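You operate a simulated robot arm through the tools that you are given. There is no shell and no other tool.

You are at the controls of a simulated robot arm. One attempt, no reset.

Task
Change the dead tube in the bench lamp for the kind the plate names.
Fine: pull the lamp off first, lay the sooty tube in the red holders, seat the new one, then pull the lamp on.

The check looks at the end state, three seconds after you hand in, the way a careful person would. Anything else that was tipped, shoved, dropped, spilled or broken makes it a failure.

Robot
A 6-joint arm with a two-finger gripper, fixed in place. Base frame: the origin is on the floor under the middle of its stand, x ahead of it, y to its left, z up. Lengths are in m, angles in degrees, forces in N, time in s.
It reaches about 1.572 m from its shoulder. Its first joint turns from -166.0 to 166.0 degrees. Payload 2.45 kg.
The tool frame sits at the grasp point between the pads (the TCP): z along the fingers, y along the line on which they close. The tips reach 0.02 m beyond it. The gripper opens to 0.14 m; its body begins 0.168 m behind the TCP.
Orientation is told as [roll, pitch, yaw] about the base's x, y, z axes, in that order, counted from this pose: with the fingers straight down and closing along the base's y, the tool's x points along the base's -x, its y along +y and its z along -z.

Tools
- The arm moves only by the tool jog_arm. Its argument "plan" is text: rows parted by semicolons, each of 7 numbers parted by spaces: the shift along the base's x, y, z in units of 100 mm (1.0 is 100 mm), then the turn, a rotation vector about the base's x, y, z in units of 120 degrees (1.0 is 120 degrees), then the finger opening in m, from 0 to 0.14. In form: x y z wx wy wz grip; .... A call has 1 to 20 rows; each row is the pose to reach, as a shift and turn from the pose commanded when the call began. A call with a number of a shift or a turn outside -1 to 1 is refused whole. Each row takes 0.2 s and may step no farther than 0.05 m and 8.6 degrees from the row before; otherwise, or with a gripper value out of range, the whole call is refused. Where a pose cannot be reached the arm comes as near as it can. A force on the tool above 40 N (or 10 N above the force at the start of the call, whichever is more), or a blocked arm, ends the call early, and 0.2 s more pass. Each finger travels about 0.045 m/s and halts on what it meets, pressing with about 40 N; the grip force reading is that of the motor and also rises with nothing between the fingers. The clock runs only during rows and for 0.2 s after the last one: add rows that repeat a pose to give the fingers time. It gives the time, the measured TCP pose, the force on the tool (base axes), the opening and the grip force at its end, in the units of the frame above (readings bear some noise), with the torque about the TCP (base axes, N m) and any sound that the robot's microphone picked up, and new pictures: "show" is both (left out), scene, wrist or none.
- Cameras (640 x 400 px; columns grow to the right, rows downward): "scene" is fixed at [0.0487, 0.5031, 1.4166]; the picture's right is [-0.14, -0.99, 0.00], its down [-0.42, 0.06, -0.91] and it looks along [0.90, -0.13, -0.42] (base axes); focal length 355 px, centre (320, 200). "wrist" rides on the gripper at [0.078, 0.011, -0.209] in the tool frame; the picture's right is [-0.14, 0.99, 0.00], its down [-0.92, -0.13, -0.37] and it looks along [-0.37, -0.05, 0.93] (tool axes); focal length 280 px, centre (320, 200).
- measure_at(camera, pixels): for up to 12 pixels [column, row] of the newest picture of that camera ("zoom" is the newest enlarged one), the place [x, y, z] in the base frame of the surface seen there, good to about 0.002 m. No time passes.
- close_up(camera, box): a new picture of the part [left, top, right, bottom] of that camera's present view, enlarged. No time passes.
- finish_job(): hands the job in; it is judged then, once.

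Open the gripper and draw the arm clear of the work before you hand the job in, unless the task says otherwise.

The tools are called after ">>>" as a command line: name --argument value ..., lists and objects as JSON in quotes. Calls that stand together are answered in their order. jog_arm: Moves the arm, as the interface text tells. Its arguments: {"type":"object","properties":{"plan":{"type":"string"},"show":{"type":"string","enum":["both","scene","wrist","none"]}},"required":["plan"]} The other tools are called the same way: measure_at (camera, pixels) gives the place of the surface under pixels of a picture; close_up (camera, box) takes an enlarged picture of a part of a camera's view; finish_job () hands the job in.

At the start:

```text
clock: 0.0
eef_pos: [0.5594, 0.4043, 1.2435]
orientation: [0.0, -0.1, 0.1]
force: [0.5, -0.3, -0.7]
wrist_torque: [-0.01, -0.02, -0.02]
width: 0.1398
grasp_force: 0.0
```

scene: 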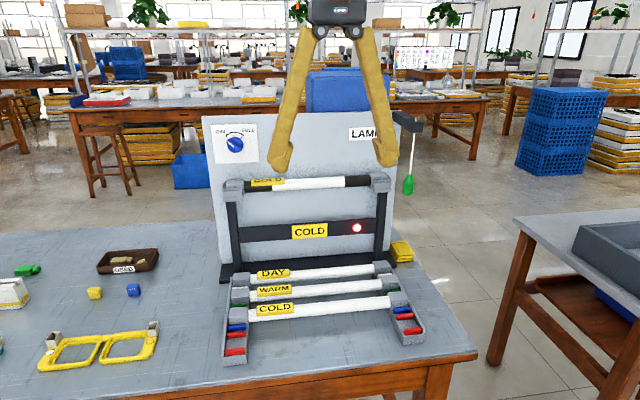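
wrist: 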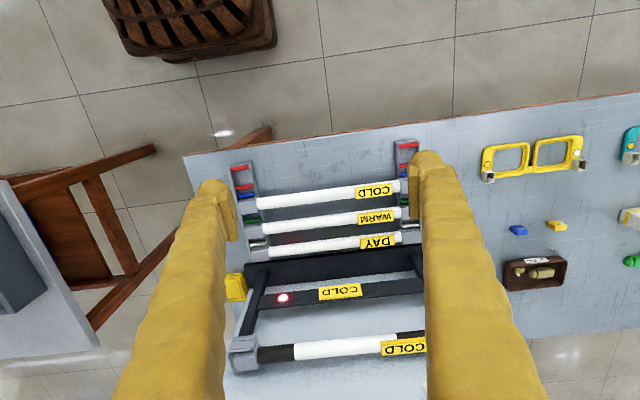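

The scene shows the lamp frame with a dark-ended tube at about (310,183), a plate reading COLD at (310,230), a green pull on a cord at (408,185), and a rack with DAY, WARM and COLD tubes. I'll take close-ups before moving anything.

>>> close_up --camera "scene" --box '[200, 100, 440, 250]'

>>> close_up --camera "scene" --box '[200, 240, 440, 390]'

>>> close_up --camera "wrist" --box '[200, 130, 440, 280]'

>>> close_up --camera "wrist" --box '[200, 250, 440, 400]'

```text
2.67 times, centred on (320, 175) of scene
```

zoom: 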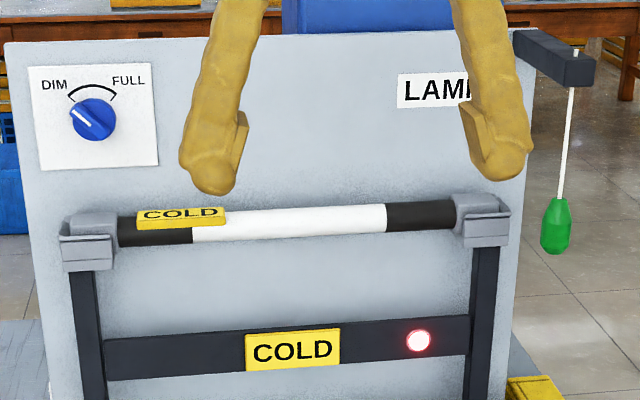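

```text
2.67 times, centred on (320, 315) of scene
```

zoom: 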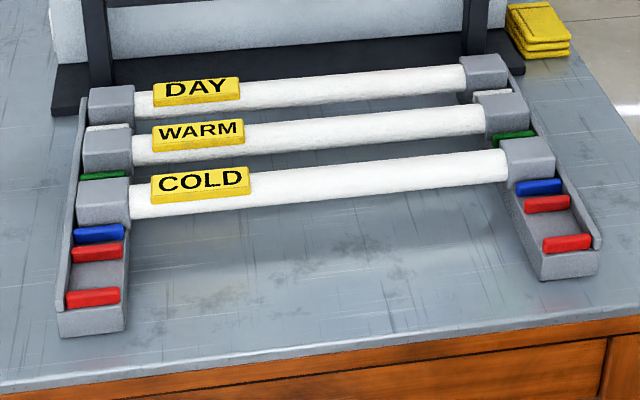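

```text
2.67 times, centred on (320, 205) of wrist
```

zoom: 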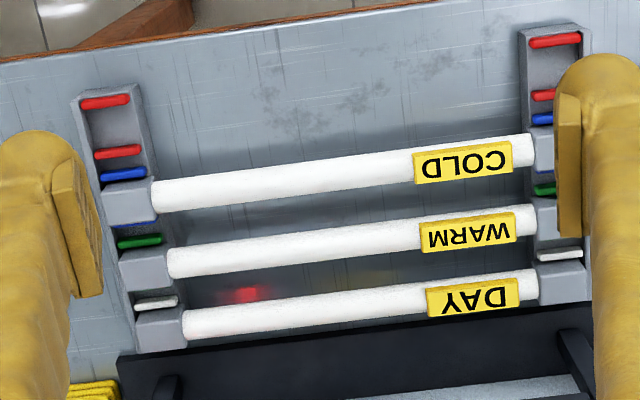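

```text
2.67 times, centred on (320, 325) of wrist
```

zoom: 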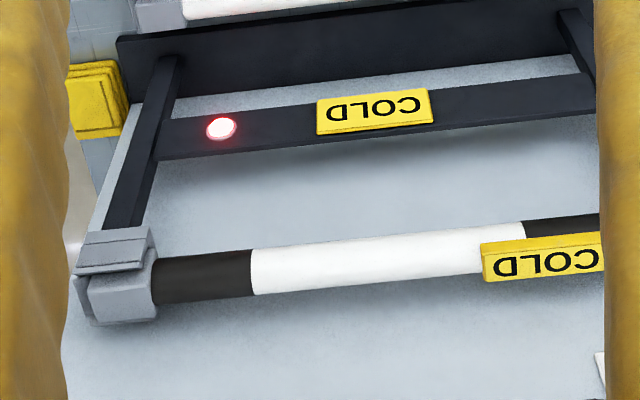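

The plate names COLD, the tube in the lamp has sooty ends, and the red holders at the front of the rack look empty. I'll measure the main parts: lamp tube ends, sockets, pull cord, rack tubes and red holders.

>>> measure_at --camera "scene" --pixels '[[235, 187], [258, 186], [320, 183], [360, 181], [381, 180], [234, 195], [382, 190], [408, 185], [411, 150], [404, 118], [357, 228], [310, 231]]'

>>> measure_at --camera "scene" --pixels '[[241, 278], [240, 295], [239, 313], [381, 268], [388, 282], [396, 299], [320, 269], [320, 287], [320, 307], [236, 335], [234, 352], [236, 343]]'

>>> measure_at --camera "scene" --pixels '[[405, 316], [412, 331], [408, 322], [300, 350], [275, 308], [275, 290], [273, 273], [268, 181], [401, 250], [230, 270], [300, 130], [216, 140]]'

```text
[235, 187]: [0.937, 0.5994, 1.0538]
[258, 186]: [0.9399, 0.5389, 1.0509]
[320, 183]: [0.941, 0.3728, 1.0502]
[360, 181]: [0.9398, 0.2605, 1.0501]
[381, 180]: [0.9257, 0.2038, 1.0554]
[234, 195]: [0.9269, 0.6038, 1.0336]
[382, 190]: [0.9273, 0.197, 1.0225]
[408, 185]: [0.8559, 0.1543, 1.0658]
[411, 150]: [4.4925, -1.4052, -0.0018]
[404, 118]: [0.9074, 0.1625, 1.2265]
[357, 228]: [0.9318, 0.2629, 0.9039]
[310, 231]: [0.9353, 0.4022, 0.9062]
```

```text
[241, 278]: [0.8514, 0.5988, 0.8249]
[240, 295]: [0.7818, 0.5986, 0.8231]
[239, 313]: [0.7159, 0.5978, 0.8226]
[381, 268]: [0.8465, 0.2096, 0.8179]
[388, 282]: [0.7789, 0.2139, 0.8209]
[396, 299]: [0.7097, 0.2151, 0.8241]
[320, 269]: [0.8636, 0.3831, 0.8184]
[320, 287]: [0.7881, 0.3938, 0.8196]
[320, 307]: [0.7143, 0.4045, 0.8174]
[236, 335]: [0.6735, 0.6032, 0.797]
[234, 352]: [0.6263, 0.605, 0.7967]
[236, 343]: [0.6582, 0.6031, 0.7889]
```

```text
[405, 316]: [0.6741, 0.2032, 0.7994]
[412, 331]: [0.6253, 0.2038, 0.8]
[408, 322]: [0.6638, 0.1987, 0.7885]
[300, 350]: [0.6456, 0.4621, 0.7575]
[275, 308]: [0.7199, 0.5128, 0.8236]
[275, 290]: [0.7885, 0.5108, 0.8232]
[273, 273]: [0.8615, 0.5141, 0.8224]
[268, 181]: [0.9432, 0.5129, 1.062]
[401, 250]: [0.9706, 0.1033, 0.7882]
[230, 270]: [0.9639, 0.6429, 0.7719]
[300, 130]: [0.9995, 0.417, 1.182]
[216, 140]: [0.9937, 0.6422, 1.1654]
```

Tube ends and holders are located; the table is at z≈0.757. I'll zoom in on the lamp sockets and red holders to see which way they open.

>>> close_up --camera "scene" --box '[215, 165, 279, 205]'

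>>> close_up --camera "scene" --box '[350, 160, 414, 200]'

>>> close_up --camera "scene" --box '[210, 300, 290, 350]'

>>> close_up --camera "scene" --box '[360, 285, 440, 335]'

>>> close_up --camera "wrist" --box '[215, 320, 295, 370]'

>>> close_up --camera "wrist" --box '[215, 170, 295, 220]'

```text
10.00 times, centred on (247, 185) of scene
```

zoom: 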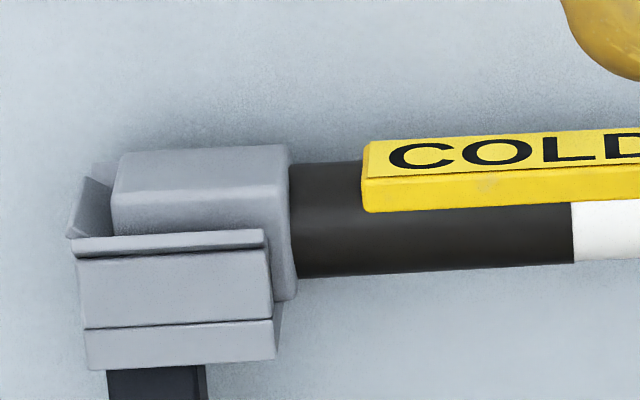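

```text
10.00 times, centred on (382, 180) of scene
```

zoom: 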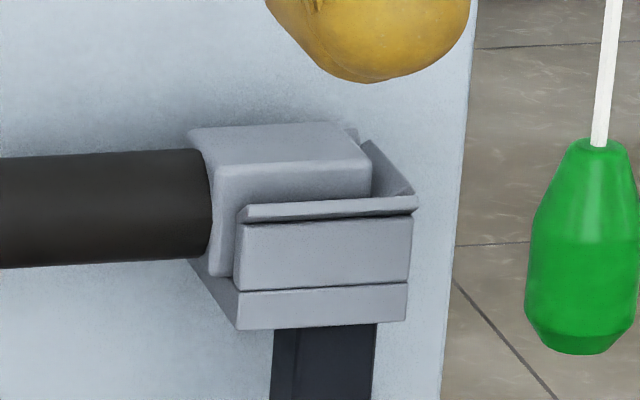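

```text
8.00 times, centred on (250, 325) of scene
```

zoom: 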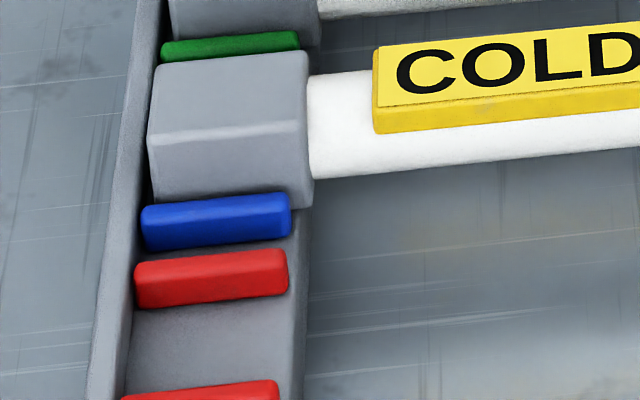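

```text
8.00 times, centred on (400, 310) of scene
```

zoom: 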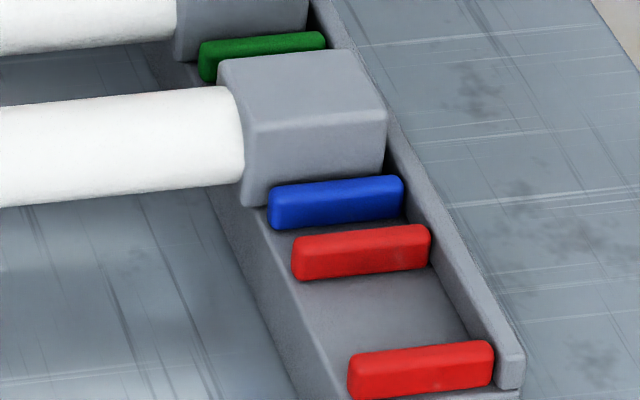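

```text
8.00 times, centred on (255, 345) of wrist
```

zoom: 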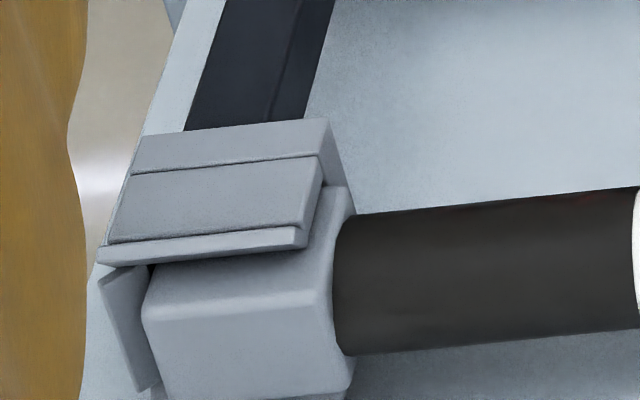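

```text
8.00 times, centred on (255, 195) of wrist
```

zoom: 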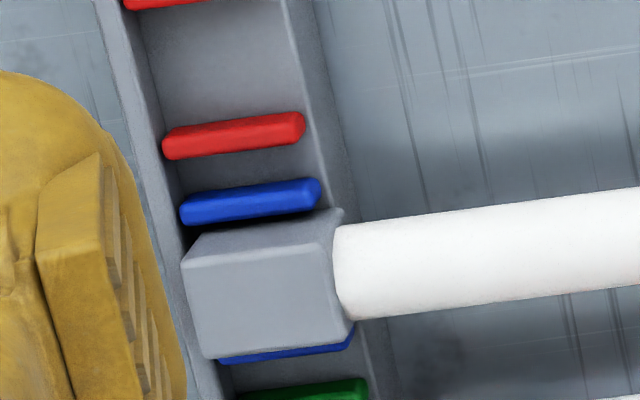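

The end caps are square blocks in open-topped spring clips, so the tube lifts straight up; the red holders are open-topped too. Next I'll measure the pull handle, cord, bracket and finger tips.

>>> measure_at --camera "scene" --pixels '[[409, 175], [408, 180], [408, 185], [408, 190], [407, 193], [404, 185], [412, 185], [410, 160], [413, 128], [418, 125], [405, 125], [398, 114]]'

>>> measure_at --camera "scene" --pixels '[[281, 168], [273, 158], [292, 150], [385, 163], [397, 150], [375, 140], [306, 60], [366, 60], [300, 80], [340, 20], [315, 35], [345, 10]]'

>>> measure_at --camera "wrist" --pixels '[[215, 185], [235, 220], [200, 200], [415, 160], [430, 155], [445, 180], [260, 347], [245, 342], [400, 340], [320, 345], [340, 293], [330, 380]]'

```text
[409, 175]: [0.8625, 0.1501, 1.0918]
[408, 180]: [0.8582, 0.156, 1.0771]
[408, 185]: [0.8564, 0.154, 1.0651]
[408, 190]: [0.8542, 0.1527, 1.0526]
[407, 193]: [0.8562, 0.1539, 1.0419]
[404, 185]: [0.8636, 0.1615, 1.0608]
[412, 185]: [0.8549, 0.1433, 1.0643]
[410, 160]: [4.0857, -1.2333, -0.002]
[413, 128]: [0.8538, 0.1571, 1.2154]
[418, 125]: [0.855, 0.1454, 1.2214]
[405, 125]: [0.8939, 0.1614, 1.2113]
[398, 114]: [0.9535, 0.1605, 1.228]
```

```text
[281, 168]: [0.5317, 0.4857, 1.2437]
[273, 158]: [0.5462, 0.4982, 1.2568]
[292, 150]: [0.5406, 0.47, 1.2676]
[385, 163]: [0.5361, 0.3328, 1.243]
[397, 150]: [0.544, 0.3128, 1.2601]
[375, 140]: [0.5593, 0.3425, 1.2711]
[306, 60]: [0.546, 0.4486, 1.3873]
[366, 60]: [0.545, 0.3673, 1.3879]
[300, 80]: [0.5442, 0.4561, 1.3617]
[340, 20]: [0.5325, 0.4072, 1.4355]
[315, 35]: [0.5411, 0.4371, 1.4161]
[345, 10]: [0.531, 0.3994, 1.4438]
```

```text
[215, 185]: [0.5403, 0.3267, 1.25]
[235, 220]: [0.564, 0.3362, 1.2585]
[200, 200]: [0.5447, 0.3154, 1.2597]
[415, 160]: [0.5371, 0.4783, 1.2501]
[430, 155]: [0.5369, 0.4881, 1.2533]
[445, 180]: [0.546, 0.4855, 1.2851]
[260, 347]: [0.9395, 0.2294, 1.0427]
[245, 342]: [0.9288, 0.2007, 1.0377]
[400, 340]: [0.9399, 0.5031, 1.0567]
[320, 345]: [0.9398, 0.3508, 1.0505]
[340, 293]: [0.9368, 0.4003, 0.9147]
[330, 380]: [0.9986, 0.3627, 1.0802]
```

The handle runs from z≈1.042 to 1.092 at about (0.866, 0.153), and the lamp panel is at x≈0.998. I'll tilt the fingers 60° forward, still closing along y, and move toward the handle from the front, clear of the bracket at z≈1.21.

>>> jog_arm --plan "0.125 -0.125 -0.05 0 -0.0625 0 0.07; 0.25 -0.25 -0.1 0 -0.125 0 0.07; 0.375 -0.375 -0.15 0 -0.1875 0 0.07; 0.5 -0.5 -0.2 0 -0.25 0 0.07; 0.625 -0.625 -0.25 0 -0.3125 0 0.07; 0.75 -0.75 -0.3 0 -0.375 0 0.07; 0.875 -0.875 -0.35 0 -0.4375 0 0.07; 1.0 -1.0 -0.4 0 -0.5 0 0.07; 1.0 -1.0 -0.4 0 -0.5 0 0.07"

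```text
clock: 2.0
eef_pos: [0.6598, 0.3031, 1.2036]
orientation: [-0.1, -60.1, 0.1]
force: [-0.3, -0.4, -0.1]
wrist_torque: [-0.02, 0.02, 0.0]
width: 0.0703
grasp_force: 0.1
```

scene: 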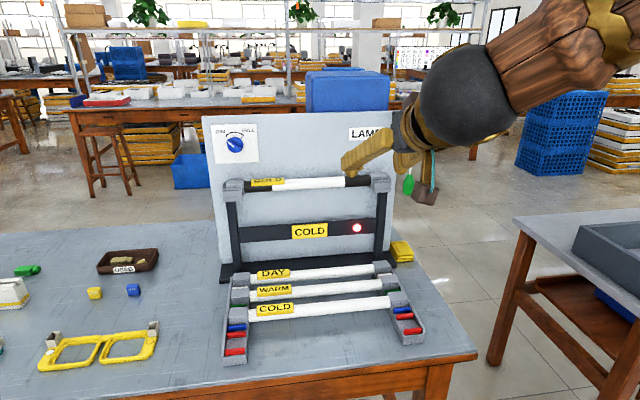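
wrist: 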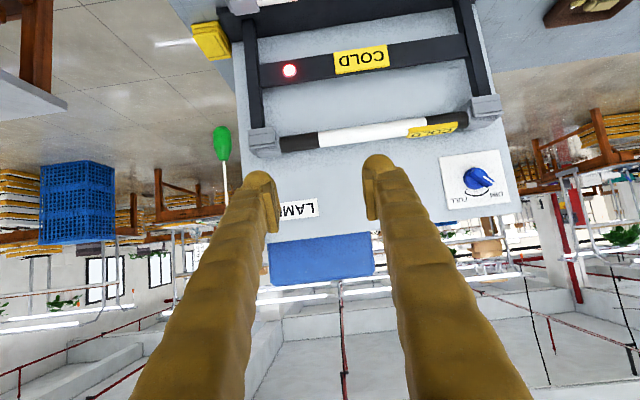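

The arm is tilted 60° and the handle shows at (222,143) in the wrist view. I'll measure the handle from this angle to refine its centre.

>>> measure_at --camera "wrist" --pixels '[[222, 143], [217, 143], [227, 143], [221, 130], [223, 157], [224, 170], [265, 140], [480, 110], [340, 137], [210, 45]]'

>>> close_up --camera "wrist" --box '[180, 100, 340, 200]'

```text
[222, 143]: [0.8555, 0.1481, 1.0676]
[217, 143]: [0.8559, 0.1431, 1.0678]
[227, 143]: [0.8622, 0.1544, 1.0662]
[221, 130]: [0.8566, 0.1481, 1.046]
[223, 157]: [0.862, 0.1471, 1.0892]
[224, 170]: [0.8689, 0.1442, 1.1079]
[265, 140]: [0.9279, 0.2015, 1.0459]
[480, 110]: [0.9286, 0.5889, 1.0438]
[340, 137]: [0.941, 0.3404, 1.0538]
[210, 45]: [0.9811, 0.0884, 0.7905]
```

```text
4.00 times, centred on (260, 150) of wrist
```

zoom: 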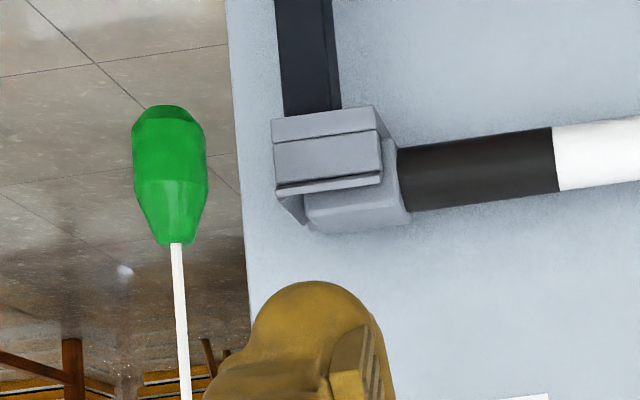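

Handle centre is about (0.867, 0.150, 1.066). I'll move toward the pre-grasp point in front of it.

>>> jog_arm --plan "0.2 -0.25 -0.15 0 0 0 0.07; 0.4 -0.5 -0.3 0 0 0 0.07; 0.6 -0.75 -0.45 0 0 0 0.07; 0.8 -1.0 -0.6 0 0 0 0.07; 0.8 -1.0 -0.6 0 0 0 0.07" --show "none"

>>> jog_arm --plan "0.2 -0.25 -0.15 0 0 0 0.07; 0.4 -0.53 -0.33 0 0 0 0.07; 0.4 -0.53 -0.33 0 0 0 0.07"

```text
clock: 3.2
eef_pos: [0.7389, 0.2035, 1.142]
orientation: [0.0, -60.0, 0.1]
force: [0.4, 0.5, -0.5]
wrist_torque: [0.0, 0.0, 0.0]
width: 0.0699
grasp_force: 0.1
```

```text
clock: 4.0
eef_pos: [0.7803, 0.1531, 1.109]
orientation: [0.1, -60.0, 0.0]
force: [-0.2, 0.5, -0.3]
wrist_torque: [-0.02, -0.01, 0.03]
width: 0.0698
grasp_force: 0.1
```

scene: 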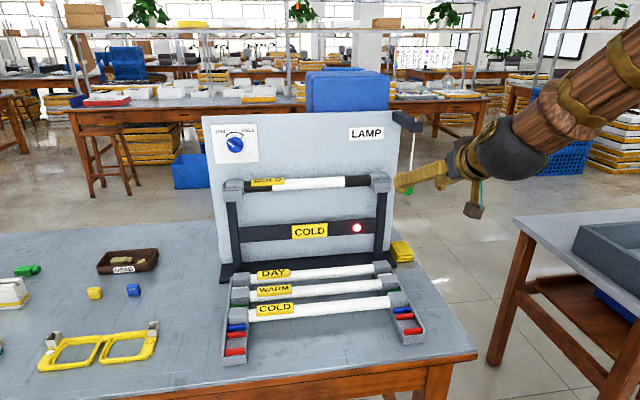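
wrist: 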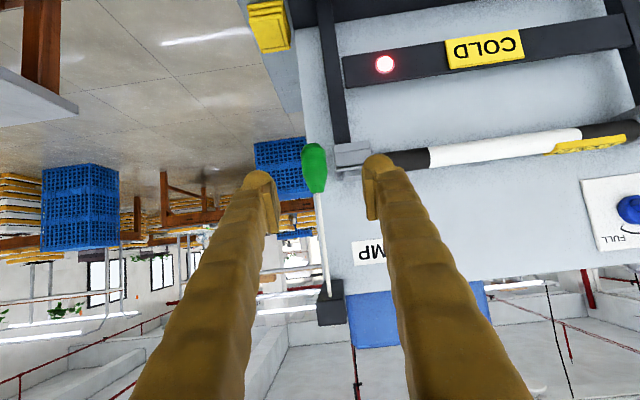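

The handle at (314,168) in the wrist view lies between the fingers. I'll advance onto it and close.

>>> jog_arm --plan "0.3 0 -0.15 0 0 0 0.07; 0.6 -0.01 -0.3 0 0 0 0.07; 0.87 -0.01 -0.44 0 0 0 0.07; 0.87 -0.01 -0.44 0 0 0 0.07"

```text
clock: 5.0
eef_pos: [0.8665, 0.1479, 1.0651]
orientation: [0.0, -59.9, 0.0]
force: [-0.1, 0.9, 0.6]
wrist_torque: [0.0, -0.01, -0.02]
width: 0.07
grasp_force: 0.0
```

scene: 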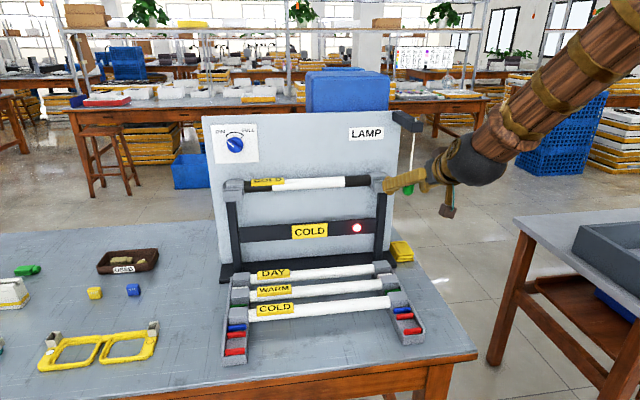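
wrist: 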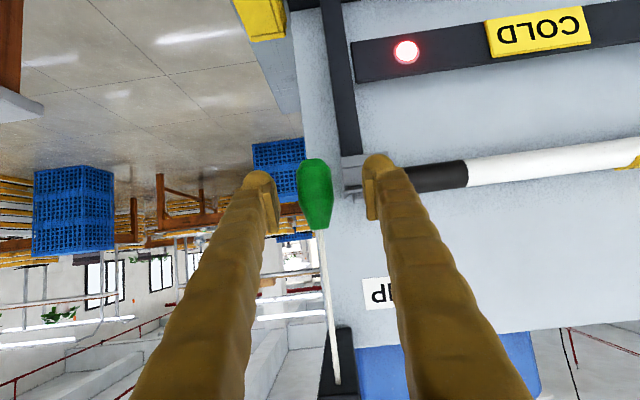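

The handle is centred between the pads. I'll close the fingers on it.

>>> jog_arm --plan "0 0 0 0 0 0 0.04; 0 0 0 0 0 0 0.02; 0 0 0 0 0 0 0.01; 0 0 0 0 0 0 0.01; 0 0 0 0 0 0 0.01" --show "wrist"

```text
clock: 6.2
eef_pos: [0.8674, 0.1457, 1.0656]
orientation: [-0.1, -60.0, 0.0]
force: [1.1, -34.1, -0.2]
wrist_torque: [-0.47, -0.04, -0.09]
width: 0.0323
grasp_force: 16.8
```

wrist: 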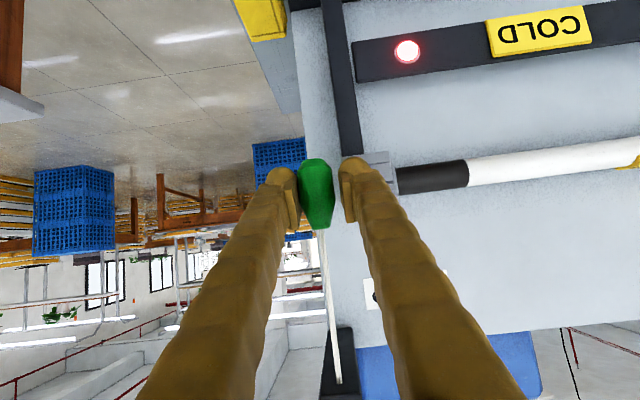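

The −y finger has touched the handle first (force y −34 N, with a gap on the right at pixel 334–340), so the handle centre is a few mm toward −y. I'll shift the gripper −y to centre it while finishing the close.

>>> jog_arm --plan "0 -0.03 0 0 0 0 0.03; 0 -0.05 0 0 0 0 0.02; 0 -0.06 0 0 0 0 0.01; 0 -0.06 0 0 0 0 0.01" --show "wrist"

```text
clock: 7.2
eef_pos: [0.8666, 0.1454, 1.0668]
orientation: [0.0, -59.9, 0.1]
force: [18.2, 28.5, -5.7]
wrist_torque: [0.4, -0.2, 0.06]
width: 0.0273
grasp_force: 39.6
```

wrist: 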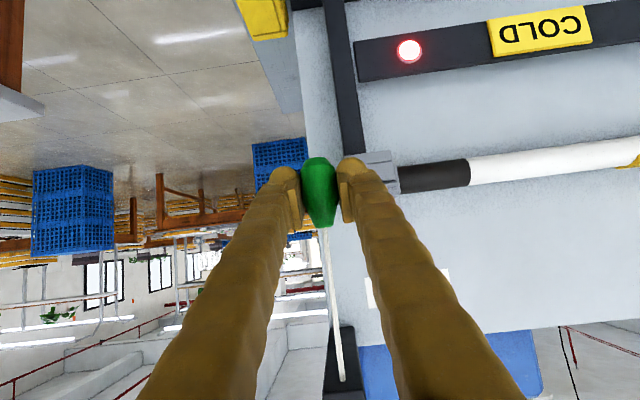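

Gripped now (width 0.0273, grip force 39.6 N), with some side load. I'll relieve that first, then pull down in small steps.

>>> jog_arm --plan "0.02 0.025 0 0 0 0 0.01; 0.025 0.027 0 0 0 0 0.01; 0.025 0.027 0 0 0 0 0.01" --show "none"

```text
clock: 8.0
eef_pos: [0.8685, 0.1442, 1.067]
orientation: [0.0, -60.0, -0.1]
force: [-12.8, -19.1, -3.4]
wrist_torque: [-0.28, 0.26, -0.09]
width: 0.0269
grasp_force: 45.1
```

Slightly over-corrected (force x −13, y −19), so I'll back off about 1 mm on each axis and then pull down.

>>> jog_arm --plan "-0.01 -0.011 0 0 0 0 0.01; -0.01 -0.011 -0.05 0 0 0 0.01; -0.01 -0.011 -0.1 0 0 0 0.01; -0.01 -0.011 -0.15 0 0 0 0.01" --show "scene"

```text
clock: 9.0
eef_pos: [0.8691, 0.1442, 1.0521]
orientation: [0.0, -60.2, -0.1]
force: [27.8, -20.2, 2.7]
wrist_torque: [-0.28, -0.3, -0.01]
width: 0.0264
grasp_force: 44.9
```

scene: 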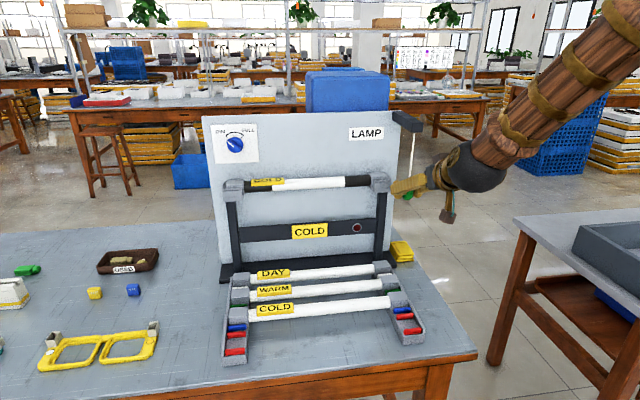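

The LED at (357,228) has gone dark after about 15 mm of pull. I'll ease the handle back up to its start height before releasing it.

>>> jog_arm --plan "-0.02 0 0.05 0 0 0 0.01; -0.03 0.01 0.1 0 0 0 0.01; -0.02 0.01 0.15 0 0 0 0.01; -0.02 0.01 0.15 0 0 0 0.01" --show "scene"

>>> close_up --camera "scene" --box '[200, 100, 440, 250]'

```text
clock: 9.3
eef_pos: [0.8684, 0.1439, 1.0548]
orientation: [0.0, -60.1, -0.1]
force: [4.5, -2.7, 3.5]
wrist_torque: [-0.04, -0.17, 0.1]
width: 0.0264
grasp_force: 45.2
stopped in row 1: the force on the tool passed its limit at 50 N (the readings are from after the stop); the commanded pose is now the measured one
```

scene: 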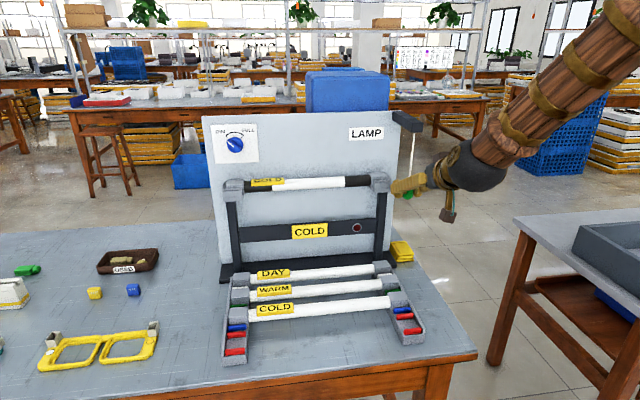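

```text
2.67 times, centred on (320, 175) of scene
```

zoom: 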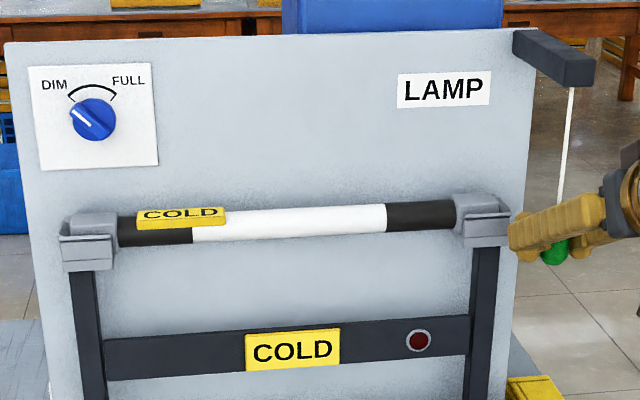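

The LED is confirmed dark and the side load is now small. I'll move straight up slowly with no lateral change.

>>> jog_arm --plan "0 0 0.03 0 0 0 0.01; 0 0 0.06 0 0 0 0.01; 0 0 0.09 0 0 0 0.01; 0 0 0.12 0 0 0 0.01" --show "none"

```text
clock: 10.3
eef_pos: [0.8685, 0.1449, 1.0665]
orientation: [0.0, -60.1, -0.1]
force: [19.4, -8.3, -2.5]
wrist_torque: [-0.1, -0.45, -0.03]
width: 0.0262
grasp_force: 45.2
```

The handle is back at its starting height (z 1.0665). I'll open the fingers and retreat along the approach line.

>>> jog_arm --plan "0 0 0 0 0 0 0.04; 0 0 0 0 0 0 0.06; 0 0 0 0 0 0 0.07; 0 0 0 0 0 0 0.07; -0.25 0 0.13 0 0 0 0.07; -0.5 0 0.26 0 0 0 0.07; -0.8 0 0.4 0 0 0 0.07; -0.8 0 0.4 0 0 0 0.07"

>>> close_up --camera "scene" --box '[200, 100, 440, 250]'

```text
clock: 12.1
eef_pos: [0.7883, 0.1427, 1.1063]
orientation: [0.0, -60.1, -0.1]
force: [-0.3, 0.6, -0.6]
wrist_torque: [0.01, 0.01, 0.03]
width: 0.0699
grasp_force: 0.1
```

scene: 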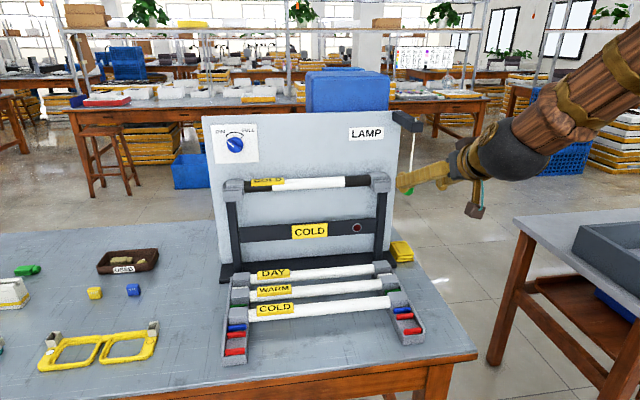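
wrist: 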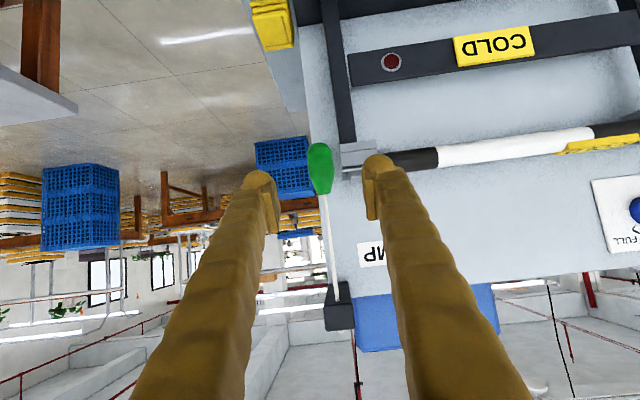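

```text
2.67 times, centred on (320, 175) of scene
```

zoom: 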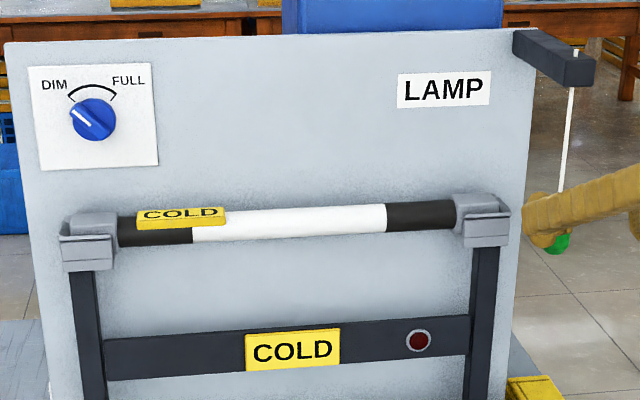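

The lamp stays off and the handle is free. Now I'll retreat, roll the hand 90° about its finger axis so it closes in the x–z plane, and head toward the lamp tube's middle.

>>> jog_arm --plan "-0.083 0.083 0.04 0.0541 0 -0.03125 0.07; -0.167 0.167 0.08 0.10825 0 -0.0625 0.07; -0.25 0.25 0.12 0.1624 0 -0.09375 0.07; -0.333 0.333 0.16 0.2165 0 -0.125 0.07; -0.417 0.417 0.2 0.2706 0 -0.15625 0.07; -0.5 0.5 0.25 0.32475 0 -0.1875 0.07; -0.583 0.583 0.3 0.3789 0 -0.21875 0.07; -0.667 0.667 0.35 0.433 0 -0.25 0.07; -0.75 0.75 0.4 0.4871 0 -0.28125 0.07; -0.833 0.833 0.45 0.54125 0 -0.3125 0.07; -0.917 0.917 0.5 0.5954 0 -0.34375 0.07; -1.0 1.0 0.5 0.6495 0 -0.375 0.07; -1.0 1.0 0.5 0.6495 0 -0.375 0.07"

```text
clock: 14.9
eef_pos: [0.6965, 0.2218, 1.225]
orientation: [55.0, -0.5, -88.5]
force: [0.0, -0.1, 0.3]
wrist_torque: [-0.01, 0.02, 0.01]
width: 0.0701
grasp_force: 0.2
out of reach, approached as far as the arm can: row 6, 7, 8, 9, 10, 11, 12, 13
```

scene: 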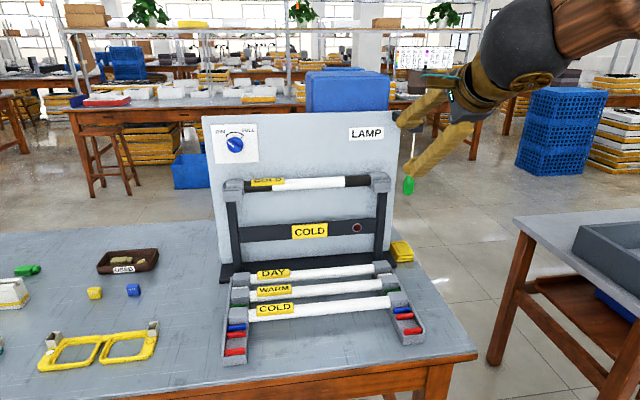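
wrist: 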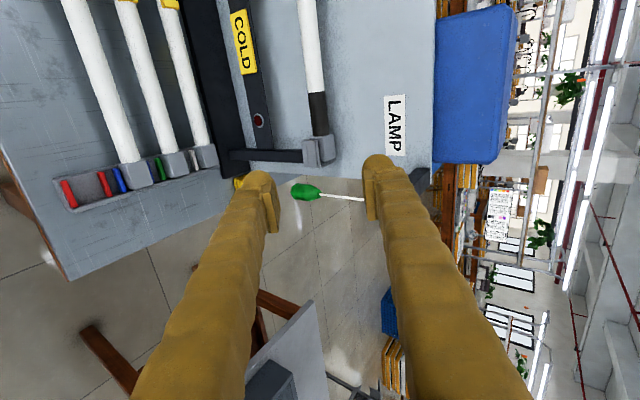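

The folded pose was short of reach: TCP at (0.697, 0.222, 1.225), roll 55. I'll move outward toward y 0.34 and ease the tilt to 45°, which should be reachable.

>>> jog_arm --plan "0.1 0.15 0.1 0 0.03 0 0.07; 0.2 0.3 0.2 0 0.06 0 0.07; 0.3 0.45 0.3 0 0.09 0 0.07; 0.4 0.6 0.4 0 0.125 0 0.07; 0.5 0.75 0.4 0 0.125 0 0.07; 0.6 0.9 0.4 0 0.125 0 0.07; 0.6 0.9 0.4 0 0.125 0 0.07"

```text
clock: 16.5
eef_pos: [0.7553, 0.3112, 1.2666]
orientation: [40.0, -0.2, -88.4]
force: [-0.2, -0.8, -0.3]
wrist_torque: [-0.01, -0.01, 0.03]
width: 0.0698
grasp_force: 0.1
```

scene: 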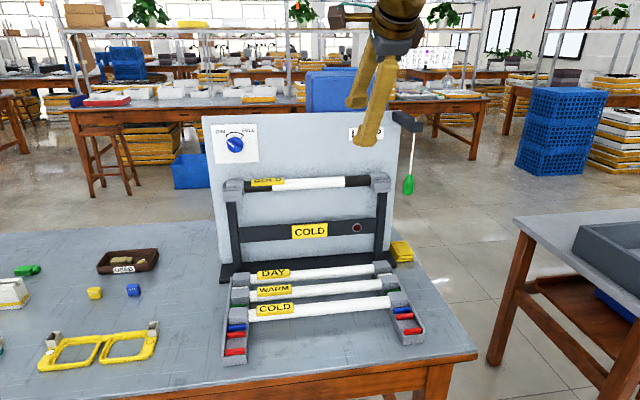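
wrist: 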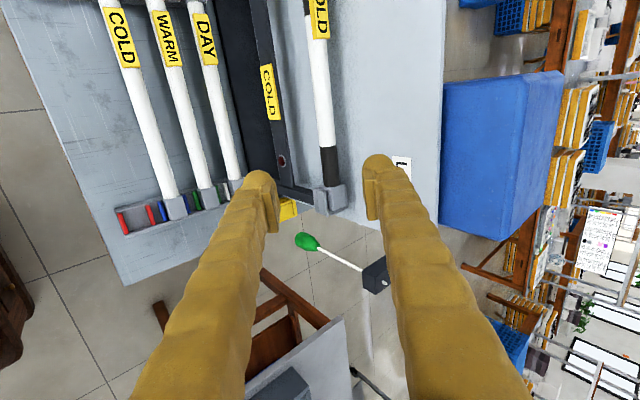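

The hand is now at θ≈40° with yaw −88.4°, reachable. I'll zoom in on the fingers to measure their real thickness, since clearance to the panel behind the tube is tight.

>>> close_up --camera "scene" --box '[320, 20, 448, 150]'

>>> measure_at --camera "scene" --pixels '[[365, 142], [360, 130], [372, 130], [352, 106], [348, 98], [360, 95], [375, 100], [382, 70], [368, 65], [395, 40], [380, 120], [386, 85]]'

>>> measure_at --camera "wrist" --pixels '[[258, 175], [272, 215], [250, 190], [378, 160], [370, 200], [390, 175], [230, 240], [400, 220], [325, 120], [322, 20], [332, 160], [335, 195]]'

```text
3.08 times, centred on (384, 85) of scene
```

zoom: 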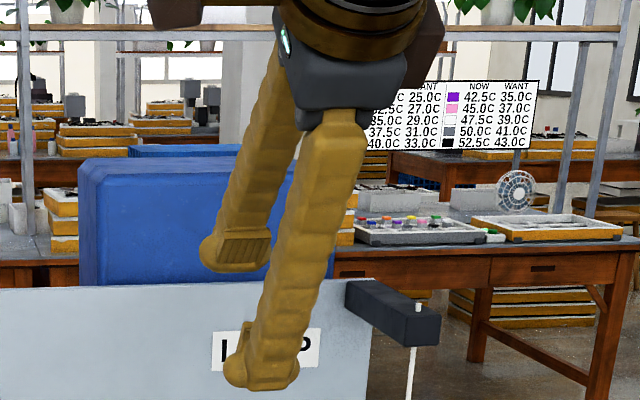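

```text
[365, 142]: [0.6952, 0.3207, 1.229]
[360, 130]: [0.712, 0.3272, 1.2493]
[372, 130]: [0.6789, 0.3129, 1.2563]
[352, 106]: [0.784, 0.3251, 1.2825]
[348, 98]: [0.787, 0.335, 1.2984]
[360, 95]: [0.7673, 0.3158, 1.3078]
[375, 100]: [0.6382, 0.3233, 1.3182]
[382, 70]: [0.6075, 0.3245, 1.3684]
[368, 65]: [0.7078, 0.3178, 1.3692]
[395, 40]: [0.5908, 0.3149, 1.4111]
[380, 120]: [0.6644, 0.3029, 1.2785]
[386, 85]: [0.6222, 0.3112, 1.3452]
```

```text
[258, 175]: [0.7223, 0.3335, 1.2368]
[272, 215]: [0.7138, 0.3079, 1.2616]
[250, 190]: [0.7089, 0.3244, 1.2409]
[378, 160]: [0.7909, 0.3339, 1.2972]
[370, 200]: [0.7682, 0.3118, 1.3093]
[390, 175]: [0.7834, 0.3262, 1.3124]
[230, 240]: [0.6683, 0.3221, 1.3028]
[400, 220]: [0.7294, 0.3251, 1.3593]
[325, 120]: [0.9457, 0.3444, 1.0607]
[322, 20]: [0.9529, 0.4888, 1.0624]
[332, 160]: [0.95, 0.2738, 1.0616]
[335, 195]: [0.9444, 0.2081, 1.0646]
```

The finger looks about 30–35 mm thick near the tip, so I want a sharper profile. I'll zoom further on the fingertips.

>>> close_up --camera "scene" --box '[340, 80, 404, 150]'

>>> close_up --camera "wrist" --box '[220, 140, 420, 265]'

```text
5.71 times, centred on (372, 115) of scene
```

zoom: 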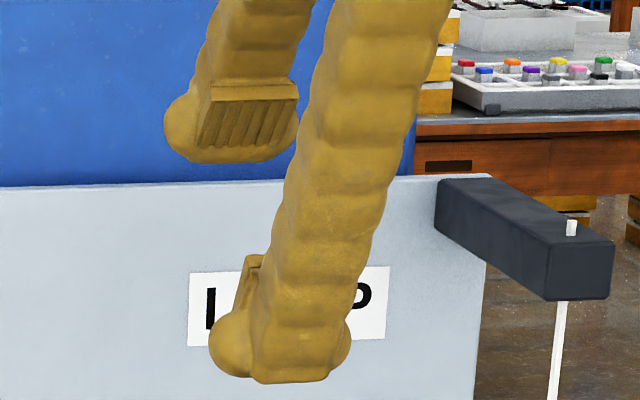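

```text
3.20 times, centred on (320, 202) of wrist
```

zoom: 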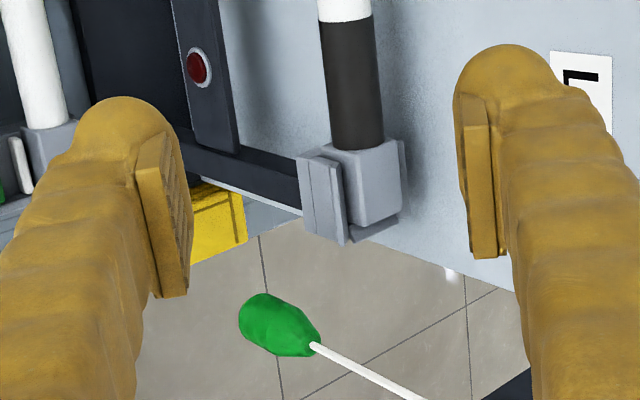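

The tips are rounded bulbs with a pad about 38 mm wide. I'll measure points on them in this zoom to get the outer envelope in the closing direction.

>>> measure_at --camera "zoom" --pixels '[[505, 50], [540, 60], [560, 80], [575, 95], [600, 130], [470, 70], [460, 100], [480, 250], [500, 150], [620, 170], [500, 255], [635, 250]]'

>>> measure_at --camera "zoom" --pixels '[[120, 100], [90, 115], [75, 135], [60, 160], [20, 200], [170, 130], [185, 200], [165, 290], [150, 180], [110, 130], [100, 200], [10, 230]]'

```text
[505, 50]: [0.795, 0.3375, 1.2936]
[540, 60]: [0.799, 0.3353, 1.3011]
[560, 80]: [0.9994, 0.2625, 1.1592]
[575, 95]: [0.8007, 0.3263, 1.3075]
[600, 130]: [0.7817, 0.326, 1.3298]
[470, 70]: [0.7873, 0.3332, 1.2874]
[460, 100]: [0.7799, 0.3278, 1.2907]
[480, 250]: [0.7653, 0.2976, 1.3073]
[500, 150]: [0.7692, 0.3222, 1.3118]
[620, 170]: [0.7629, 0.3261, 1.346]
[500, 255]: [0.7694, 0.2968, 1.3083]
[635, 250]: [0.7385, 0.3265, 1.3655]
```

```text
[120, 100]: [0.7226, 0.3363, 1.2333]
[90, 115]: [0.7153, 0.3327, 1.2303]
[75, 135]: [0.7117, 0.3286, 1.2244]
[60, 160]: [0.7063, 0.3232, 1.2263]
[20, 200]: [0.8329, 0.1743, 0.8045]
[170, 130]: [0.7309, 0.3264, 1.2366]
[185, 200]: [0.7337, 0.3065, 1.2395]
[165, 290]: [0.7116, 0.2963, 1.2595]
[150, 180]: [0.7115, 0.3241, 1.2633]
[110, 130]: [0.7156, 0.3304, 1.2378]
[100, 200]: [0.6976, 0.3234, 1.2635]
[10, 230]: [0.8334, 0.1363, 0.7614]
```

The tip envelope is roughly a 24 mm sphere behind each pad; at θ=45° with a 45 mm opening it clears the panel by a few mm at the lamp and clears the table at the rack. I'll move toward a pre-grasp above and in front of the lamp tube, correcting tilt and yaw.

>>> jog_arm --plan "0.1 0.2 -0.15 0 -0.0417 -0.0133 0.06; 0.2 0.4 -0.3 0 -0.0417 -0.0133 0.05; 0.35 0.6 -0.5 0 -0.0417 -0.0133 0.045; 0.5 0.8 -0.65 0 -0.0417 -0.0133 0.045; 0.6 0.92 -0.8 0 -0.0417 -0.0133 0.045; 0.6 0.92 -0.8 0 -0.0417 -0.0133 0.045"

```text
clock: 17.9
eef_pos: [0.8147, 0.4045, 1.186]
orientation: [45.1, -0.3, -89.9]
force: [-0.8, -1.5, -0.4]
wrist_torque: [0.0, 0.0, 0.02]
width: 0.0448
grasp_force: 0.2
```

scene: 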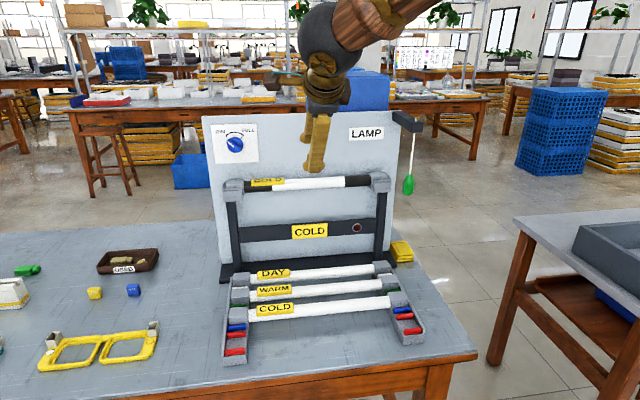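
wrist: 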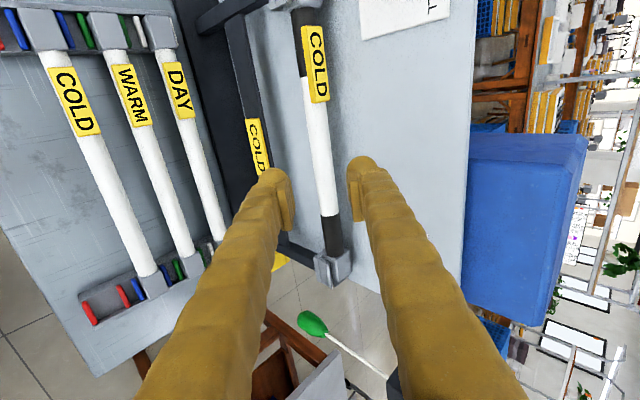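

The tube shows between the fingers at about (325,150). I'll re-measure its surface from this closer view to refine the centreline, plus the panel behind it.

>>> measure_at --camera "wrist" --pixels '[[312, 140], [318, 140], [324, 140], [329, 140], [316, 170], [322, 170], [328, 170], [333, 170], [380, 120], [320, 200], [327, 200], [334, 200]]'

>>> measure_at --camera "wrist" --pixels '[[315, 60], [295, 20], [303, 15], [312, 15], [330, 252], [322, 240], [343, 255], [326, 268], [60, 90], [140, 95], [185, 90], [430, 200]]'

```text
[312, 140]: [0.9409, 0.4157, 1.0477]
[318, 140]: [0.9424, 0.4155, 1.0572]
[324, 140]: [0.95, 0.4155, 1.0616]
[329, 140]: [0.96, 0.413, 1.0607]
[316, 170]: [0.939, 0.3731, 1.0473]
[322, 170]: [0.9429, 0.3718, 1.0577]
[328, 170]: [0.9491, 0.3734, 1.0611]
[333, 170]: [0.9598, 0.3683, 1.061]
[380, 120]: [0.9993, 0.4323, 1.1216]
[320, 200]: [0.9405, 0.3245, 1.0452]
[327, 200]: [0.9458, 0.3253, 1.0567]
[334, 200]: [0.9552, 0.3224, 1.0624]
```

```text
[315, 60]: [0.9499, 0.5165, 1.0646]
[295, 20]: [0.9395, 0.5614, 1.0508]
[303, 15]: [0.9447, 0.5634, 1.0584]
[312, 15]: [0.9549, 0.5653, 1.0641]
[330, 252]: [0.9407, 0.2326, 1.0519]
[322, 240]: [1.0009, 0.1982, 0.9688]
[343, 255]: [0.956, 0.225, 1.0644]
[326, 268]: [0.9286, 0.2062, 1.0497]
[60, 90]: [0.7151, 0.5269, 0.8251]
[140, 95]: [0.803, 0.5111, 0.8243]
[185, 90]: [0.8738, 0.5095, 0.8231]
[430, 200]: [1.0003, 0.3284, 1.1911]
```

The circle fit gives the tube centre at (0.955, 1.047), radius about 15 mm, with the panel at x≈0.9995. The tool axis already points straight at the tube, so I'll advance along it and stop about 70 mm short.

>>> jog_arm --plan "0.3 0 -0.3 0 0 0 0.045; 0.6 0 -0.6 0 0 0 0.045; 0.85 0 -0.85 0 0 0 0.045; 0.85 0 -0.85 0 0 0 0.045"

```text
clock: 18.9
eef_pos: [0.8986, 0.4033, 1.0984]
orientation: [45.0, -0.2, -89.9]
force: [-0.2, 0.4, -0.7]
wrist_torque: [0.0, -0.03, -0.01]
width: 0.0449
grasp_force: 0.0
```

scene: 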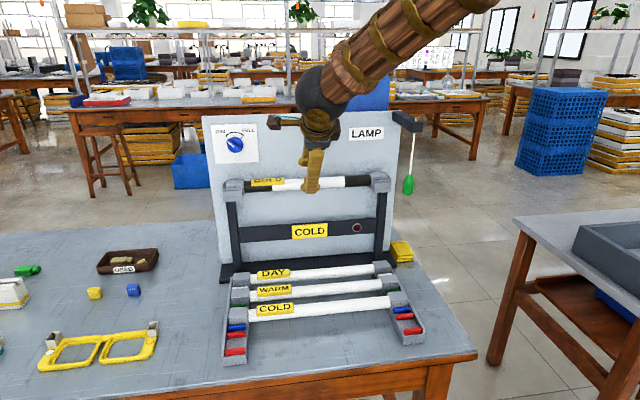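
wrist: 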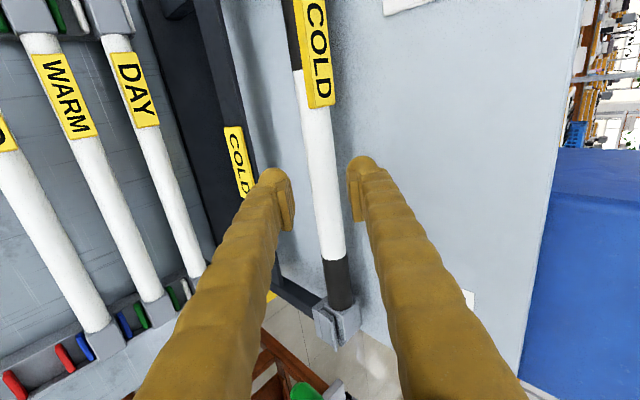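

Tube (around (322,190)) is centred between the fingers. I'll advance the next 35 mm and check for contact.

>>> jog_arm --plan "0.12 0 -0.12 0 0 0 0.045; 0.24 0 -0.24 0 0 0 0.045; 0.35 0 -0.35 0 0 0 0.045; 0.35 0 -0.35 0 0 0 0.045"

```text
clock: 19.9
eef_pos: [0.9342, 0.4046, 1.0642]
orientation: [44.9, -0.2, -90.0]
force: [-0.3, -0.4, 0.5]
wrist_torque: [-0.01, 0.01, 0.03]
width: 0.0449
grasp_force: 0.1
```

scene: 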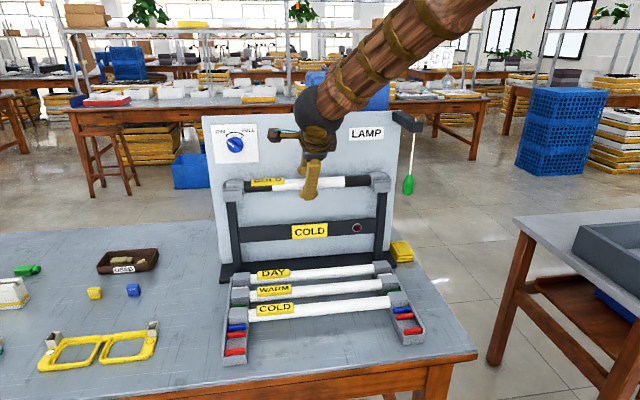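
wrist: 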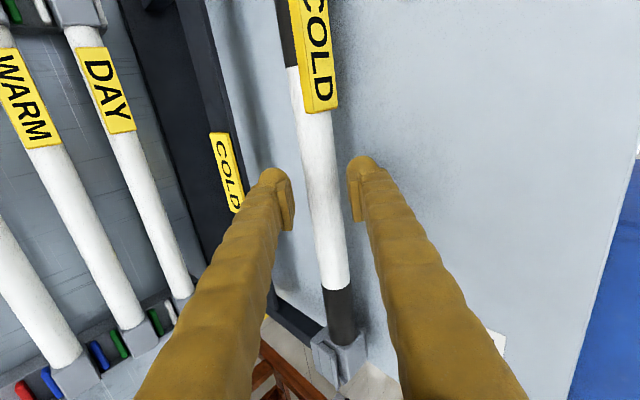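

No contact yet (forces under 1 N). I'll advance the last 14 mm along the axis in small steps.

>>> jog_arm --plan "0.05 0 -0.05 0 0 0 0.045; 0.1 0 -0.1 0 0 0 0.045; 0.14 0 -0.14 0 0 0 0.045; 0.14 0 -0.14 0 0 0 0.045" --show "wrist"

```text
clock: 20.9
eef_pos: [0.9486, 0.4034, 1.0521]
orientation: [44.9, -0.2, -90.1]
force: [0.0, -0.2, -0.2]
wrist_torque: [0.0, 0.0, 0.01]
width: 0.0452
grasp_force: 0.1
```

wrist: 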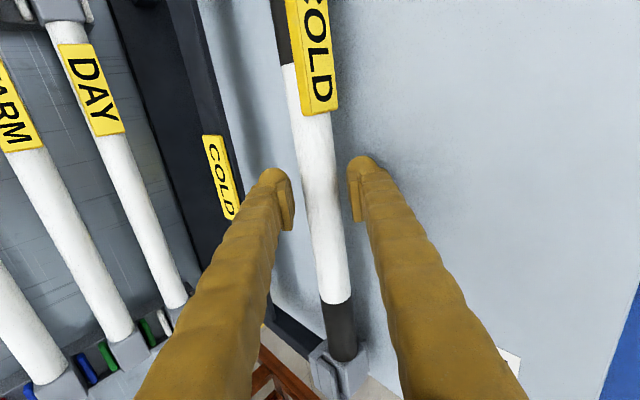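

Pads straddle the tube with no contact. I'll close gently and watch the side forces for centring.

>>> jog_arm --plan "0 0 0 0 0 0 0.038; 0 0 0 0 0 0 0.033; 0 0 0 0 0 0 0.03; 0 0 0 0 0 0 0.03" --show "wrist"

```text
clock: 21.9
eef_pos: [0.9488, 0.4034, 1.0529]
orientation: [44.8, -0.2, -90.0]
force: [0.2, 0.6, 0.8]
wrist_torque: [0.03, 0.0, -0.04]
width: 0.0306
grasp_force: 0.8
```

wrist: 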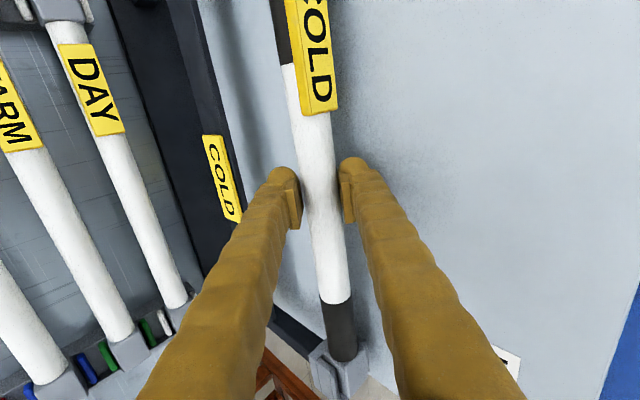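

Width is 30.6 mm with almost no side load, so the centring is good. I'll close to a firm grip.

>>> jog_arm --plan "0 0 0 0 0 0 0.026; 0 0 0 0 0 0 0.02; 0 0 0 0 0 0 0.015; 0 0 0 0 0 0 0.015" --show "wrist"

```text
clock: 22.9
eef_pos: [0.9495, 0.4039, 1.0521]
orientation: [45.0, -0.2, -89.9]
force: [12.4, 0.7, 6.2]
wrist_torque: [0.03, 0.13, -0.02]
width: 0.028
grasp_force: 40.1
```

wrist: 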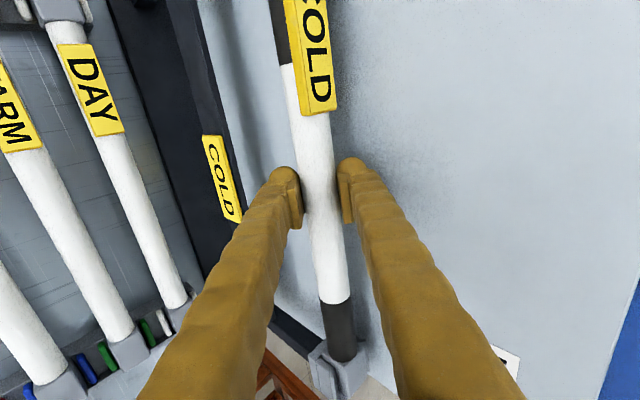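

Gripped at 28 mm with 40 N. I'll relieve the small preload and lift straight up in small steps out of the clips.

>>> jog_arm --plan "0.01 0 0.01 0 0 0 0.015; 0.01 0 0.04 0 0 0 0.015; 0.01 0 0.07 0 0 0 0.015; 0.01 0 0.1 0 0 0 0.015; 0.01 0 0.13 0 0 0 0.015; 0.01 0 0.16 0 0 0 0.015"

```text
clock: 24.5
eef_pos: [0.948, 0.4046, 1.0643]
orientation: [44.8, -0.3, -90.0]
force: [-6.2, 1.2, -1.3]
wrist_torque: [0.07, 0.1, -0.15]
width: 0.0281
grasp_force: 39.4
stopped in row 6: the force on the tool passed its limit at 41 N (the readings are from after the stop); the commanded pose is now the measured one
```

scene: 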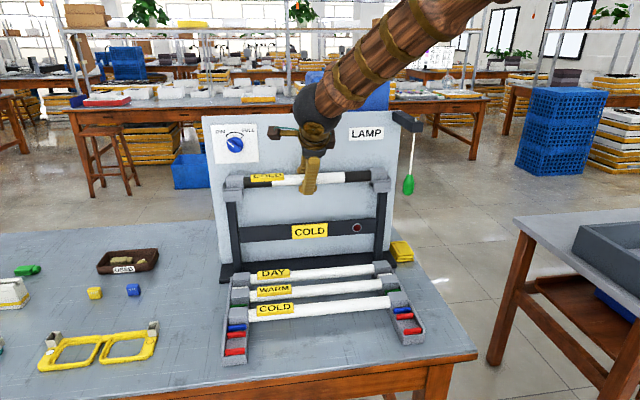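
wrist: 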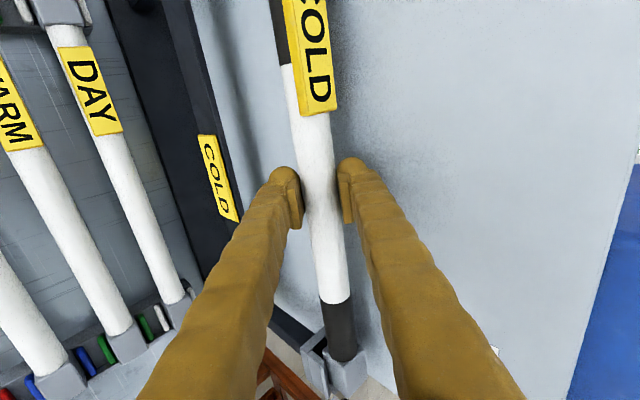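

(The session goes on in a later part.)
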